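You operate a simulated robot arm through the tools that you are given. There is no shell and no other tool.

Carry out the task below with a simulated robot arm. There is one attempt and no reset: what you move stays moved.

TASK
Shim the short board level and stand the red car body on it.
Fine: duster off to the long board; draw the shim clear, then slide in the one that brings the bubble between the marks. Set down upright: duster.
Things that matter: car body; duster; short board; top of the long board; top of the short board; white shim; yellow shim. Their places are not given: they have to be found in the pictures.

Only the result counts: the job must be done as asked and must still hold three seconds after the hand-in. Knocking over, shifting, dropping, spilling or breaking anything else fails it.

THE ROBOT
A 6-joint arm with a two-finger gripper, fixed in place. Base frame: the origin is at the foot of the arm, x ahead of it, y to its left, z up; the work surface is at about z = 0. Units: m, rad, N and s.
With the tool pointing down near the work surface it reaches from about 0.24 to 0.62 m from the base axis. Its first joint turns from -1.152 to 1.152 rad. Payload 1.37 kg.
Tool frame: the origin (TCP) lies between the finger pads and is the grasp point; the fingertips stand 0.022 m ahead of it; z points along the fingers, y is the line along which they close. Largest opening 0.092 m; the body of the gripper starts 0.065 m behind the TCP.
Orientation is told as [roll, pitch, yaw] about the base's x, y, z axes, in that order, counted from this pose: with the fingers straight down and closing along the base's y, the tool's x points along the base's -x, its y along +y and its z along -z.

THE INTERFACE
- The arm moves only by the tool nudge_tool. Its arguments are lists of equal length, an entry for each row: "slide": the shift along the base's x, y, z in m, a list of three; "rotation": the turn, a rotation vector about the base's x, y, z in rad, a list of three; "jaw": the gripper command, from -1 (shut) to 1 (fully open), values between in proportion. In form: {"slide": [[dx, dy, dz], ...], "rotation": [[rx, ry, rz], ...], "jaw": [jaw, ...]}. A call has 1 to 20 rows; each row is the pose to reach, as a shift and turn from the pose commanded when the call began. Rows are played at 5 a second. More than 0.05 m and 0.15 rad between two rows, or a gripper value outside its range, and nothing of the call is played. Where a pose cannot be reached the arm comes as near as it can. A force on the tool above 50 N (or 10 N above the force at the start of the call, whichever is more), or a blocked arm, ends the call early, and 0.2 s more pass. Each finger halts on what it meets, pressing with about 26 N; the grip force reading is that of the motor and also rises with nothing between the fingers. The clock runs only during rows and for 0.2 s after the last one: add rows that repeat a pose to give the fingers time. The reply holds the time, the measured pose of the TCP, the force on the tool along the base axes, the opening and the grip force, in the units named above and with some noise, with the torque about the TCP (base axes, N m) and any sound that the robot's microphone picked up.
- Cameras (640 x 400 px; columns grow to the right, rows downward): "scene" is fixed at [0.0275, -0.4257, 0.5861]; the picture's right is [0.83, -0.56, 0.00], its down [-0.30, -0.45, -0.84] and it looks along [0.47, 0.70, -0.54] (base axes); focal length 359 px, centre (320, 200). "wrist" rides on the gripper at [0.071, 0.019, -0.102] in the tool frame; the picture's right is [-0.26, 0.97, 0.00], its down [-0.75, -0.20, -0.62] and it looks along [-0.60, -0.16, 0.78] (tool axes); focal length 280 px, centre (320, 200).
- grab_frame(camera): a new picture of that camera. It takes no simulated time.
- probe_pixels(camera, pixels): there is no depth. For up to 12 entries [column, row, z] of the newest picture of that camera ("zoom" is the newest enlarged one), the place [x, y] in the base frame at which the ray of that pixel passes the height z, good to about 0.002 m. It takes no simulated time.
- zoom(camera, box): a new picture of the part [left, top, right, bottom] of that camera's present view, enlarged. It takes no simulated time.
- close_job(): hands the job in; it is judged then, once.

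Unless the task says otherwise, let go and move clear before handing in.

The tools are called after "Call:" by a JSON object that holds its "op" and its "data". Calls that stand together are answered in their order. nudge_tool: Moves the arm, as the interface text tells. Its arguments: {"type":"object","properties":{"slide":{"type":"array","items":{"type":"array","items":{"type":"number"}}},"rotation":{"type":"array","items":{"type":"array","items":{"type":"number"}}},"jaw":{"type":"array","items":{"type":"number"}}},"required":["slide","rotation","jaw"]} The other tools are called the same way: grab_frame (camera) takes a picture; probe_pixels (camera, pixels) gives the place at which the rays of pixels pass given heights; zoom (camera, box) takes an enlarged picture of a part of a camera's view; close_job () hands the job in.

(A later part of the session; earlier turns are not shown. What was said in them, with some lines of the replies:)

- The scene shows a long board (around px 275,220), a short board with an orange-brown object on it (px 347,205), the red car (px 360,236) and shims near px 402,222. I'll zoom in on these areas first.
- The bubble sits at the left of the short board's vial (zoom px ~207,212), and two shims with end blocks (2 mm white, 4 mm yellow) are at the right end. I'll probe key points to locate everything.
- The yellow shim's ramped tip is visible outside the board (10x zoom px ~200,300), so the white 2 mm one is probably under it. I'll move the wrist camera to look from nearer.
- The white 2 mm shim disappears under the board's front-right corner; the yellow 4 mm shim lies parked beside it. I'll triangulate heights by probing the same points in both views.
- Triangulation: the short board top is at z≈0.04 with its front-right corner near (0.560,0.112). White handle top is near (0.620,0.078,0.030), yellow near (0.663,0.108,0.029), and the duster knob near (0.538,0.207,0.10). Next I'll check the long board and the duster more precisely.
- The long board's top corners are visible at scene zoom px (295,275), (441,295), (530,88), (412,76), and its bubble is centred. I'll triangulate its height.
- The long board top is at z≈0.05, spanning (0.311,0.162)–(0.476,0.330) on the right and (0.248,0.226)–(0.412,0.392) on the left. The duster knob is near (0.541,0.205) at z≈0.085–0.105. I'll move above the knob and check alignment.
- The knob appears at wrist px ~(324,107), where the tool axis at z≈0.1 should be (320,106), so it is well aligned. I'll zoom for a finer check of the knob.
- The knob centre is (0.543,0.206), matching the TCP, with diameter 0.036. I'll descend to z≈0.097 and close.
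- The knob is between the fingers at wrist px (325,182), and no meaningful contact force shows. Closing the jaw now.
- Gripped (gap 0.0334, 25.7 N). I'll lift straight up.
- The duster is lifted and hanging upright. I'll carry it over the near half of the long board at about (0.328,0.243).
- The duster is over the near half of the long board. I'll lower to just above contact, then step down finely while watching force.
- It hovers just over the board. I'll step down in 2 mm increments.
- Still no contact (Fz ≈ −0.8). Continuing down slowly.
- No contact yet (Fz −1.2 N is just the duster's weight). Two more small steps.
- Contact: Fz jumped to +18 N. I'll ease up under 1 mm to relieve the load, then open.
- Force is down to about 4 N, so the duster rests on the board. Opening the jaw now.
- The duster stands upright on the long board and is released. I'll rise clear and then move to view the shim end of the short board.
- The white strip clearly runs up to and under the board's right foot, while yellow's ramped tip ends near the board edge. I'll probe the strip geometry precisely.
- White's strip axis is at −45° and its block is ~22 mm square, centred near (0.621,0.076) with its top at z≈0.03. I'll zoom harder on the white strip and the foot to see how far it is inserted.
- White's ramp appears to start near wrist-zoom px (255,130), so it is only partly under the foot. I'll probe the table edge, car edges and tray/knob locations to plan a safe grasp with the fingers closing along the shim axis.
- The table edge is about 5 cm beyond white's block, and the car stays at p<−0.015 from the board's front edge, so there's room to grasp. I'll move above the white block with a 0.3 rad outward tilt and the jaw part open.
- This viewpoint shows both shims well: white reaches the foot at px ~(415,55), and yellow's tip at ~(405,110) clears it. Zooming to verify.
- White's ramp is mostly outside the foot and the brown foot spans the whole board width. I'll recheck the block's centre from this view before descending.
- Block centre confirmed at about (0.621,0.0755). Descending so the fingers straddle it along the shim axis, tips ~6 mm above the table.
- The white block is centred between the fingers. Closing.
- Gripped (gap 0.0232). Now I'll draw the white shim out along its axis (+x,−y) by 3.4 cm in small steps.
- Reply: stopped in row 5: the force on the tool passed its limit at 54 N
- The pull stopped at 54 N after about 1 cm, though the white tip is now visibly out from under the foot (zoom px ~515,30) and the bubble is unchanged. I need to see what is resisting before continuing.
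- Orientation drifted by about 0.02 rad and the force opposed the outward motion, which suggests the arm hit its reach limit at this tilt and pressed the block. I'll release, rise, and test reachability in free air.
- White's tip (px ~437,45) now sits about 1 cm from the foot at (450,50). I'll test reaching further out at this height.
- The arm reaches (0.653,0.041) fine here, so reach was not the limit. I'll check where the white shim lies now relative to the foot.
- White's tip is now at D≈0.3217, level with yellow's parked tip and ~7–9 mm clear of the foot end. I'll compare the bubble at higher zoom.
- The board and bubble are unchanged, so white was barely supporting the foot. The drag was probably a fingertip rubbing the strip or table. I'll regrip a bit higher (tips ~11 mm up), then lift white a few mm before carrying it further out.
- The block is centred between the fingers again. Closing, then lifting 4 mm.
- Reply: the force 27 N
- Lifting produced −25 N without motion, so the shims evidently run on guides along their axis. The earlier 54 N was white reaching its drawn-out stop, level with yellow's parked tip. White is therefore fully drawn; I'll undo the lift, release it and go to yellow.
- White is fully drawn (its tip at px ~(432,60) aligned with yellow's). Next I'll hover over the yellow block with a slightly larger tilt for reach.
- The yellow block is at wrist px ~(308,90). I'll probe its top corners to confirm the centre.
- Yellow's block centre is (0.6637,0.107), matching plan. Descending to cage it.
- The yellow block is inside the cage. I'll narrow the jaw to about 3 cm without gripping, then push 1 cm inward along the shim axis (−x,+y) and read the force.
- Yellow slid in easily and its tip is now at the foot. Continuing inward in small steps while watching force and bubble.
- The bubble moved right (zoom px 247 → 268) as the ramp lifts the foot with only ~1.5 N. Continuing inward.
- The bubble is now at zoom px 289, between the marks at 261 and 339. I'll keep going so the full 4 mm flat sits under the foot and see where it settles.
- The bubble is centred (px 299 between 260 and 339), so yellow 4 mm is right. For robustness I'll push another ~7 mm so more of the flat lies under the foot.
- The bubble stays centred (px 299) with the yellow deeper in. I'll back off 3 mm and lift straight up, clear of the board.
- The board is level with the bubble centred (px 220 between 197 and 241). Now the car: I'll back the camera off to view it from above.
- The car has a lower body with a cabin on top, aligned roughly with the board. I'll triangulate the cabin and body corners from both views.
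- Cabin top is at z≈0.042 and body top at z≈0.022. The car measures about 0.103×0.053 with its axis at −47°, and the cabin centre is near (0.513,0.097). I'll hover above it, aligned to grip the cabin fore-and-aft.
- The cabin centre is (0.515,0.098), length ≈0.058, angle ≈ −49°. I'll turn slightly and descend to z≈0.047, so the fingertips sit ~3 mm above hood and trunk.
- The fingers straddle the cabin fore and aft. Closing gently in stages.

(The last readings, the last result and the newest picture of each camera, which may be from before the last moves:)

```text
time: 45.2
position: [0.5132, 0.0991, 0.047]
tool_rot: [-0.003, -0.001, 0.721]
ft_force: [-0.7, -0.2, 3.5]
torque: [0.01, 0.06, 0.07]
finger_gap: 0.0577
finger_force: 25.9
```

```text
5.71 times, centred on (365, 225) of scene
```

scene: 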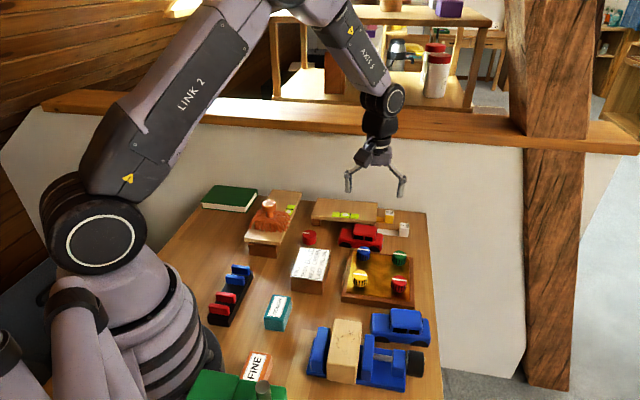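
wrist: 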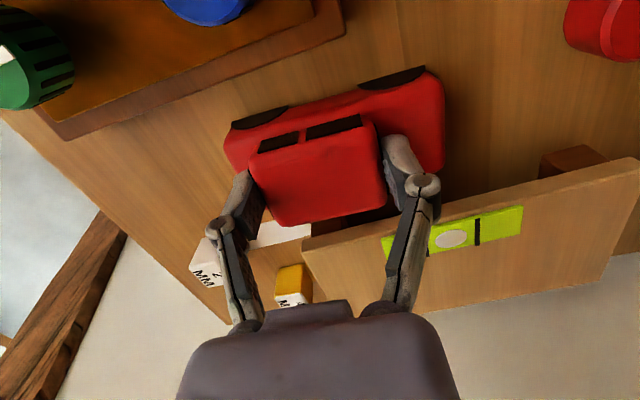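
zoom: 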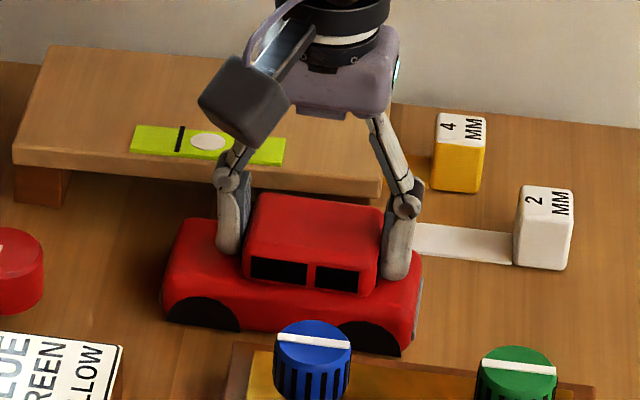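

Gripped the cabin (gap 0.0577, 26 N). Lifting straight up.

Call:
{"op": "nudge_tool", "data": {"slide": [[0, 0, 0.005], [0, 0, 0.02], [0, 0, 0.05], [0, 0, 0.08], [0, 0, 0.09], [0, 0, 0.09]], "rotation": [[0, 0, 0], [0, 0, 0], [0, 0, 0], [0, 0, 0], [0, 0, 0], [0, 0, 0]], "jaw": [-1, -1, -1, -1, -1, -1]}}

Call:
{"op": "grab_frame", "data": {"camera": "wrist"}}

Call:
{"op": "zoom", "data": {"camera": "scene", "box": [300, 150, 420, 260]}}

```text
time: 46.6
position: [0.5137, 0.0984, 0.137]
tool_rot: [-0.003, 0.0, 0.72]
ft_force: [-0.1, 0.3, -0.9]
torque: [-0.02, -0.01, 0.0]
finger_gap: 0.0575
finger_force: 25.9
```

```text
taken
```

wrist: 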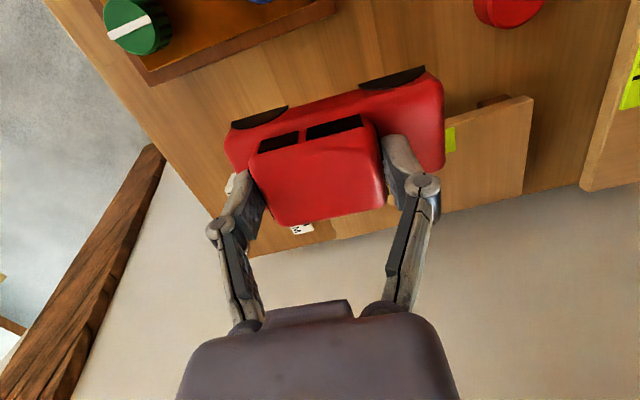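

```text
3.64 times, centred on (360, 205) of scene
```

zoom: 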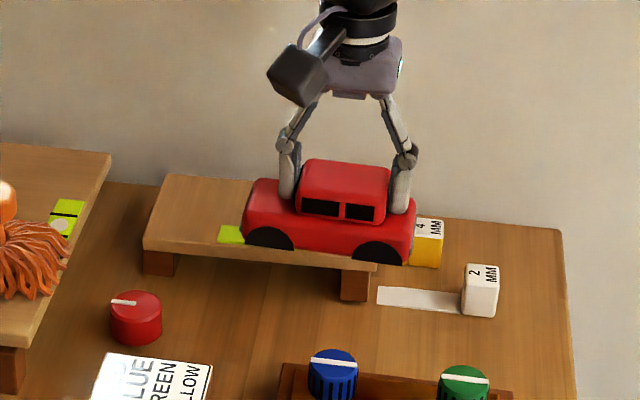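

The car is lifted level. I'll check the vial's extent on the board so the car avoids it, then carry it over.

Call:
{"op": "nudge_tool", "data": {"slide": [[0.008, 0.025, 0], [0.016, 0.05, 0], [0.024, 0.075, 0], [0.03, 0.095, 0], [0.0335, 0.1066, 0], [0.0335, 0.1066, 0]], "rotation": [[0, 0, 0.015], [0, 0, 0.03], [0, 0, 0.045], [0, 0, 0.06], [0, 0, 0.065], [0, 0, 0.065]], "jaw": [-1, -1, -1, -1, -1, -1]}}

Call:
{"op": "grab_frame", "data": {"camera": "wrist"}}

Call:
{"op": "zoom", "data": {"camera": "scene", "box": [290, 140, 410, 240]}}

Call:
{"op": "probe_pixels", "data": {"camera": "scene", "pixels": [[333.1, 212.0, 0.042], [359.1, 214.8, 0.042], [332, 216.5, 0.042], [358.4, 219.3, 0.042], [311.4, 215.6, 0.042], [375.6, 221.8, 0.042], [377.6, 202.8, 0.042], [318, 197.8, 0.042]]}}

```text
time: 48.0
position: [0.5476, 0.2055, 0.1372]
tool_rot: [-0.001, 0.001, 0.788]
ft_force: [-1.0, -0.4, -0.8]
torque: [0.02, 0.01, -0.02]
finger_gap: 0.0574
finger_force: 26.3
```

```text
taken
```

wrist: 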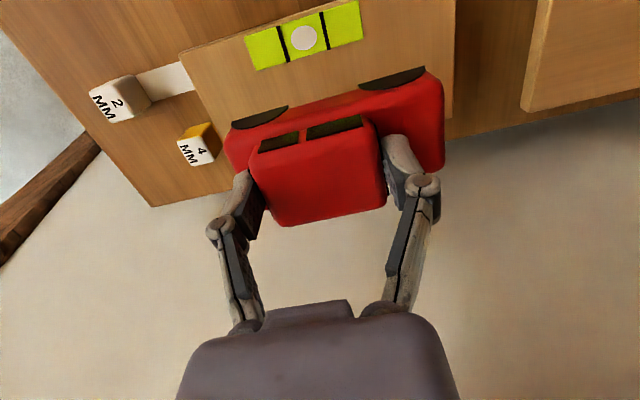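

```text
4.00 times, centred on (350, 190) of scene
```

zoom: 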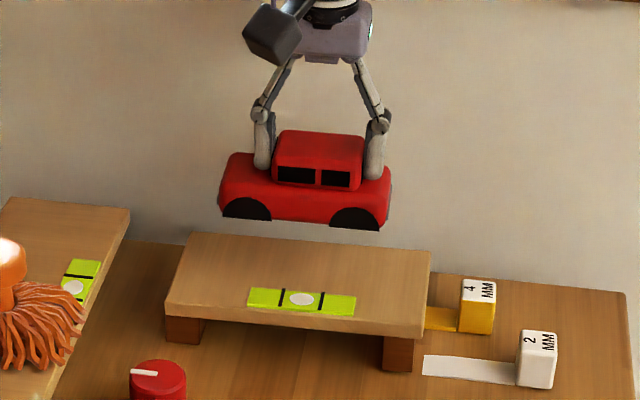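

```text
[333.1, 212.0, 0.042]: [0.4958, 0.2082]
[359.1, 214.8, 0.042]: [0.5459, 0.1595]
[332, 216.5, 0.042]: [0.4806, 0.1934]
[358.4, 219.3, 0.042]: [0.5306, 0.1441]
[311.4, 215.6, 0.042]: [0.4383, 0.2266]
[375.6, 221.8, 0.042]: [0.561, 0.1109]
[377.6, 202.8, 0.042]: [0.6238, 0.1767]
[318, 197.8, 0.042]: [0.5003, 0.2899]
```

The board's back edge is near P≈0.5625 and the vial's back edge near P≈0.4985, giving a 64 mm strip for the 53 mm-wide car. I'll probe the held car's corners to fine-tune.

Call:
{"op": "zoom", "data": {"camera": "wrist", "box": [200, 50, 460, 240]}}

```text
2.11 times, centred on (330, 145) of wrist
```

zoom: 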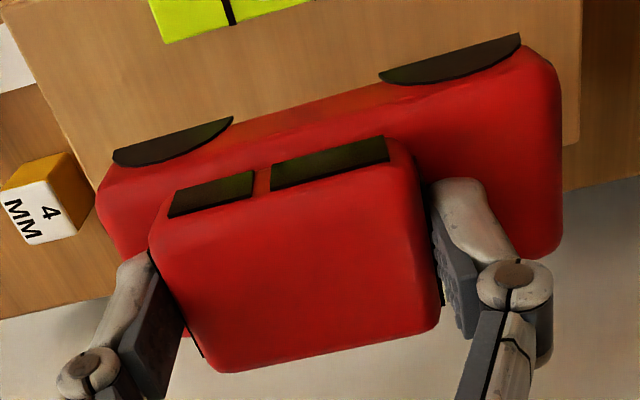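

Call:
{"op": "probe_pixels", "data": {"camera": "zoom", "pixels": [[103, 190, 0.11], [545, 60, 0.11], [558, 245, 0.11], [100, 180, 0.105], [150, 240, 0.13], [405, 160, 0.13], [438, 315, 0.13], [215, 370, 0.13], [112, 163, 0.092], [520, 35, 0.092]]}}

```text
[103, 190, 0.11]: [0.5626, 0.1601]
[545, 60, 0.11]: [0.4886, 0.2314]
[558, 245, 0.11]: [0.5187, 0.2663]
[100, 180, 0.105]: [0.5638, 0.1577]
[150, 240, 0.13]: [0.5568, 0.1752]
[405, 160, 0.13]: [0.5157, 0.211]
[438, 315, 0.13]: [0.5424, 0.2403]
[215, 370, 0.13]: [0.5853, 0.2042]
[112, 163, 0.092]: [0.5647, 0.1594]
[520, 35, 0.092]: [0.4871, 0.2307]
```

The held car spans P≈0.509–0.557 and D≈0.18–0.285, nearly centred over the board. I'll shift 3 mm forward off the back edge, align, and lower to just above the board.

Call:
{"op": "nudge_tool", "data": {"slide": [[-0.002, -0.002, -0.01], [-0.002, -0.002, -0.025], [-0.002, -0.002, -0.037], [-0.002, -0.002, -0.041], [-0.002, -0.002, -0.041]], "rotation": [[0, 0, 0.02], [0, 0, 0.02], [0, 0, 0.02], [0, 0, 0.02], [0, 0, 0.02]], "jaw": [-1, -1, -1, -1, -1]}}

Call:
{"op": "zoom", "data": {"camera": "scene", "box": [300, 160, 400, 240]}}

Call:
{"op": "grab_frame", "data": {"camera": "wrist"}}

```text
time: 49.2
position: [0.5463, 0.2034, 0.0966]
tool_rot: [-0.003, 0.0, 0.807]
ft_force: [-0.1, 0.8, -0.5]
torque: [0.01, 0.02, -0.01]
finger_gap: 0.0574
finger_force: 25.4
```

```text
5.00 times, centred on (350, 200) of scene
```

zoom: 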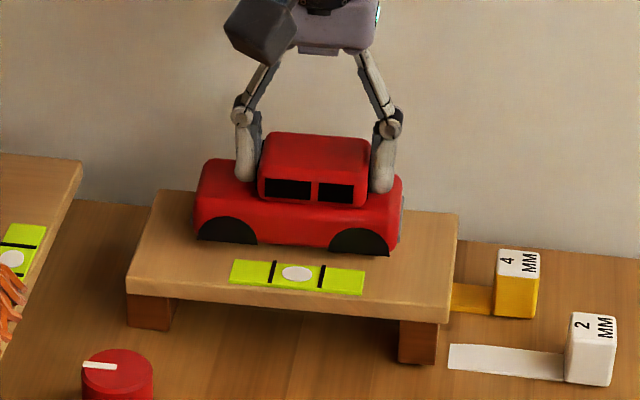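

```text
taken
```

wrist: 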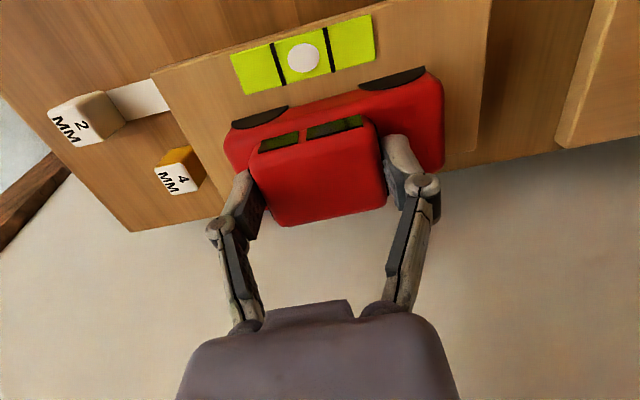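

The car hovers well placed behind the vial. Lowering in small steps until contact.

Call:
{"op": "nudge_tool", "data": {"slide": [[0, 0, -0.002], [0, 0, -0.004], [0, 0, -0.005], [0, 0, -0.005]], "rotation": [[0, 0, 0], [0, 0, 0], [0, 0, 0], [0, 0, 0]], "jaw": [-1, -1, -1, -1]}}

Call:
{"op": "zoom", "data": {"camera": "scene", "box": [320, 180, 390, 230]}}

```text
time: 50.2
position: [0.5451, 0.2035, 0.0907]
tool_rot: [-0.002, 0.001, 0.807]
ft_force: [-3.4, 0.1, 7.8]
torque: [-0.27, -0.19, -0.02]
finger_gap: 0.0574
finger_force: 25.9
```

```text
8.00 times, centred on (355, 205) of scene
```

zoom: 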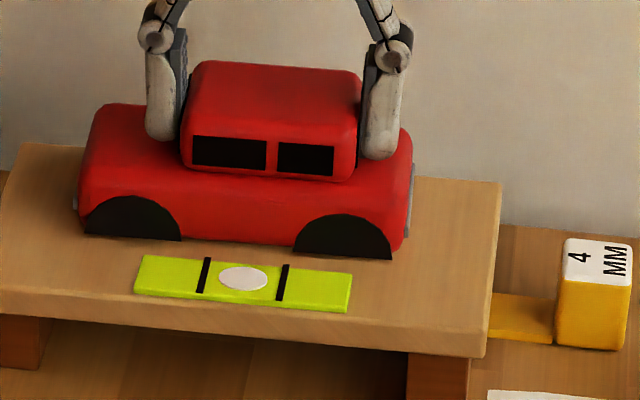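

Contact at about +8 N, and the bubble is still centred. I'll ease 0.4 mm and open the fingers.

Call:
{"op": "nudge_tool", "data": {"slide": [[0, 0, 0.0004], [0, 0, 0.0004], [0, 0, 0.0004], [0, 0, 0.0004], [0, 0, 0.0004]], "rotation": [[0, 0, 0], [0, 0, 0], [0, 0, 0], [0, 0, 0], [0, 0, 0]], "jaw": [-0.5, 0.3, 0.45, 0.6, 0.6]}}

Call:
{"op": "zoom", "data": {"camera": "scene", "box": [320, 180, 390, 230]}}

Call:
{"op": "grab_frame", "data": {"camera": "wrist"}}

```text
time: 51.5
position: [0.5466, 0.2048, 0.0917]
tool_rot: [-0.004, 0.001, 0.807]
ft_force: [0.2, 0.2, 0.1]
torque: [0.0, 0.02, 0.04]
finger_gap: 0.0737
finger_force: 0.1
```

```text
8.00 times, centred on (355, 205) of scene
```

zoom: 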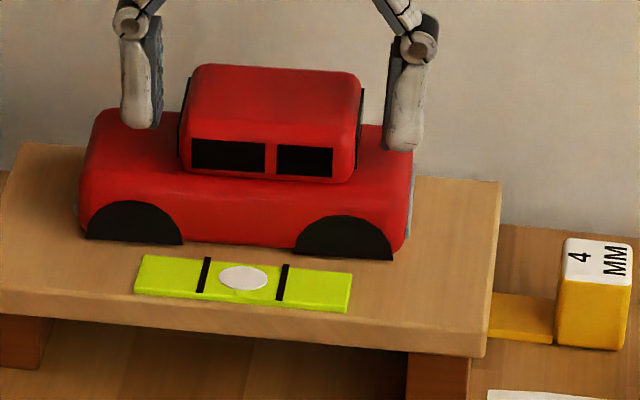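

```text
taken
```

wrist: 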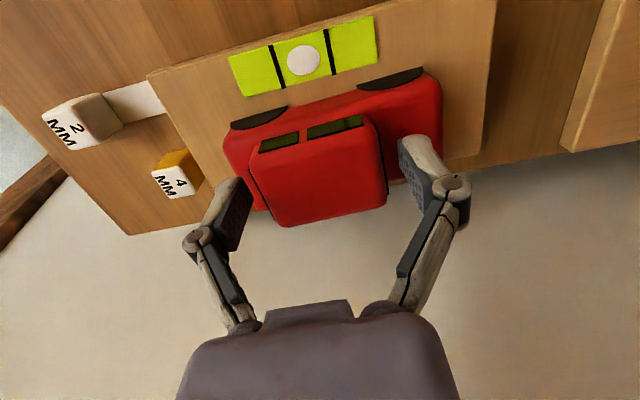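

The car rests on the board and the fingers are clear of the cabin on both sides. Lifting straight up and moving away.

Call:
{"op": "nudge_tool", "data": {"slide": [[0, 0, 0.015], [0, 0, 0.045], [0, 0, 0.085], [0, 0, 0.12], [-0.04, -0.03, 0.14], [-0.08, -0.06, 0.15], [-0.12, -0.09, 0.15], [-0.15, -0.11, 0.15], [-0.15, -0.11, 0.15]], "rotation": [[0, 0, 0], [0, 0, 0], [0, 0, 0], [0, 0, 0], [0, 0, 0], [0, 0, 0], [0, 0, 0], [0, 0, 0], [0, 0, 0]], "jaw": [0.6, 0.6, 0.6, 0.6, 0.6, 0.6, 0.6, 0.6, 0.6]}}

Call:
{"op": "grab_frame", "data": {"camera": "scene"}}

Call:
{"op": "zoom", "data": {"camera": "scene", "box": [300, 170, 420, 250]}}

Call:
{"op": "grab_frame", "data": {"camera": "wrist"}}

```text
refused: row 5 steps farther than a row can; nothing moved
```

```text
taken
```

scene: 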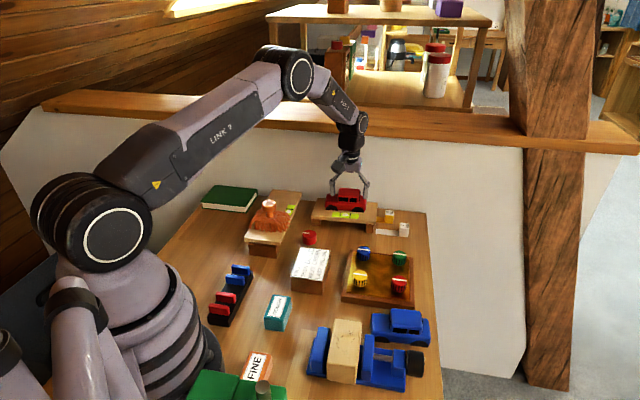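

```text
5.00 times, centred on (360, 210) of scene
```

zoom: 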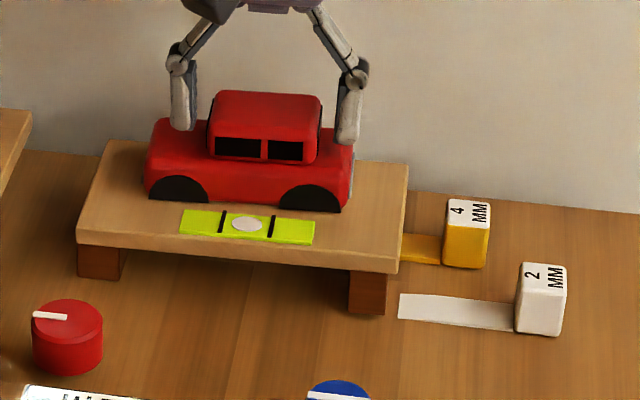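

```text
taken
```

wrist: 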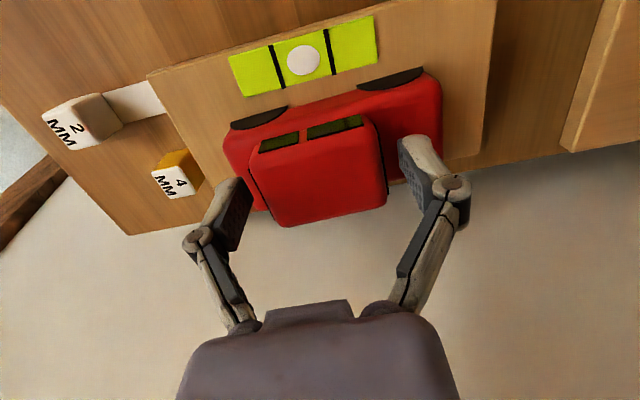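

The move was refused because one step was too long; nothing moved and the car still sits level. I'll lift with shorter steps.

Call:
{"op": "nudge_tool", "data": {"slide": [[0, 0, 0.01], [0, 0, 0.035], [0, 0, 0.07], [0, 0, 0.105], [-0.02, -0.02, 0.13], [-0.05, -0.04, 0.14], [-0.08, -0.06, 0.14], [-0.11, -0.08, 0.14], [-0.14, -0.1, 0.14], [-0.14, -0.1, 0.14]], "rotation": [[0, 0, 0], [0, 0, 0], [0, 0, 0], [0, 0, 0], [0, 0, 0], [0, 0, 0], [0, 0, 0], [0, 0, 0], [0, 0, 0], [0, 0, 0]], "jaw": [0.6, 0.6, 0.6, 0.6, 0.6, 0.6, 0.6, 0.6, 0.6, 0.6]}}

Call:
{"op": "grab_frame", "data": {"camera": "scene"}}

Call:
{"op": "zoom", "data": {"camera": "scene", "box": [300, 170, 420, 250]}}

Call:
{"op": "grab_frame", "data": {"camera": "wrist"}}

```text
time: 53.6
position: [0.4039, 0.1038, 0.23]
tool_rot: [-0.002, 0.002, 0.804]
ft_force: [0.4, 0.0, -0.3]
torque: [0.01, 0.0, 0.0]
finger_gap: 0.0735
finger_force: 0.1
```

```text
taken
```

scene: 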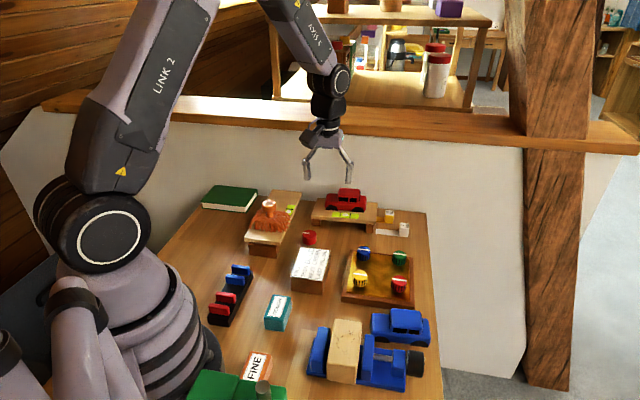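

```text
5.00 times, centred on (360, 210) of scene
```

zoom: 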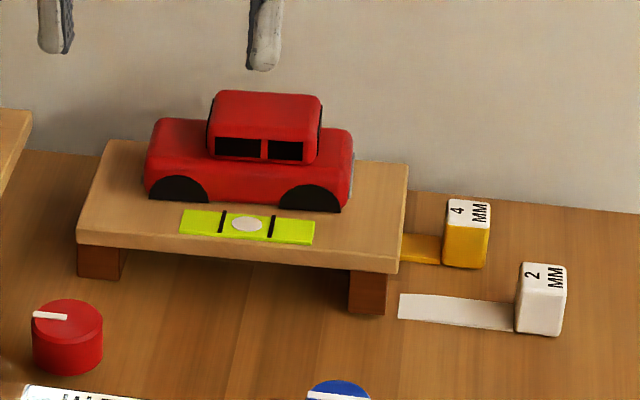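

```text
taken
```

wrist: 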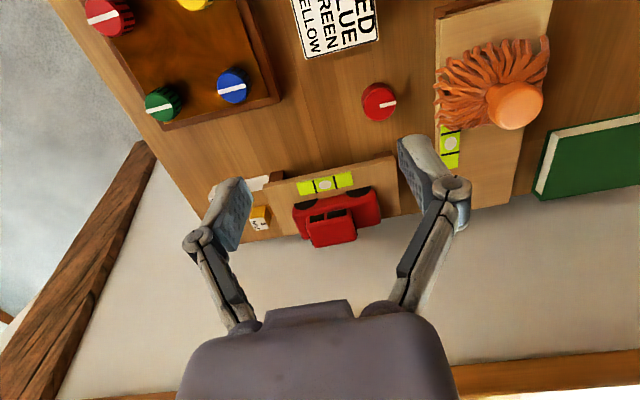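

The bubble sits at px 247 between marks 221 and 271, the car stands on the short board, and white is clear of the foot. A last check on the duster.

Call:
{"op": "zoom", "data": {"camera": "scene", "box": [220, 170, 320, 260]}}

Call:
{"op": "zoom", "data": {"camera": "wrist", "box": [220, 150, 420, 260]}}

```text
4.44 times, centred on (270, 215) of scene
```

zoom: 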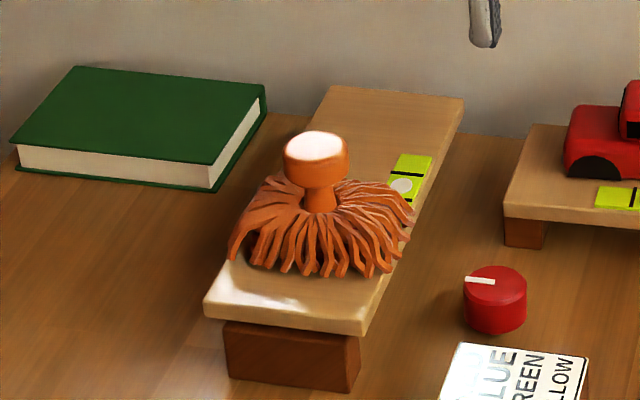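

```text
3.20 times, centred on (320, 205) of wrist
```

zoom: 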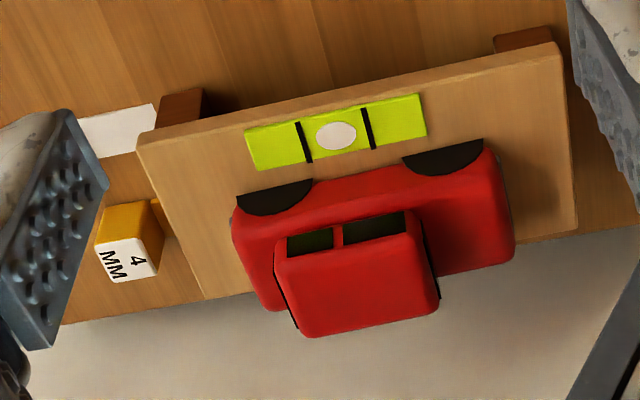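

The duster stands upright on the long board and the bubble is centred. The car is steady on the short board and the gripper is clear, so I'm handing in.

Call:
{"op": "close_job", "data": {}}

```text
The job is handed in.
```

The job is handed in. The short board is level and the red car body is standing on it. I don't have the judge's verdict yet.

- **Duster:** it stands upright on top of the long board, nearer the close end and off that board's bubble vial.
- **Shims:** the white 2 mm shim is drawn out to its stop. Its tip is about 7 mm clear of the board's foot. The yellow 4 mm shim is pushed in so its flat part sits under the foot.
- **Level:** the bubble is centred between the marks, and it stayed there after the car went on.
- **Car:** it stands level behind the bubble vial, close to the middle of the board's length and about 5 mm in from the back edge.

Drawing the white shim tripped the force limit at 54 N after about 1 cm. I then tried to lift it a few millimetres; it would not rise and showed about 25 N. I took this to mean it runs on a guide and had reached the end of its travel, so I left it there. In the last pictures nothing else had been knocked over or moved.
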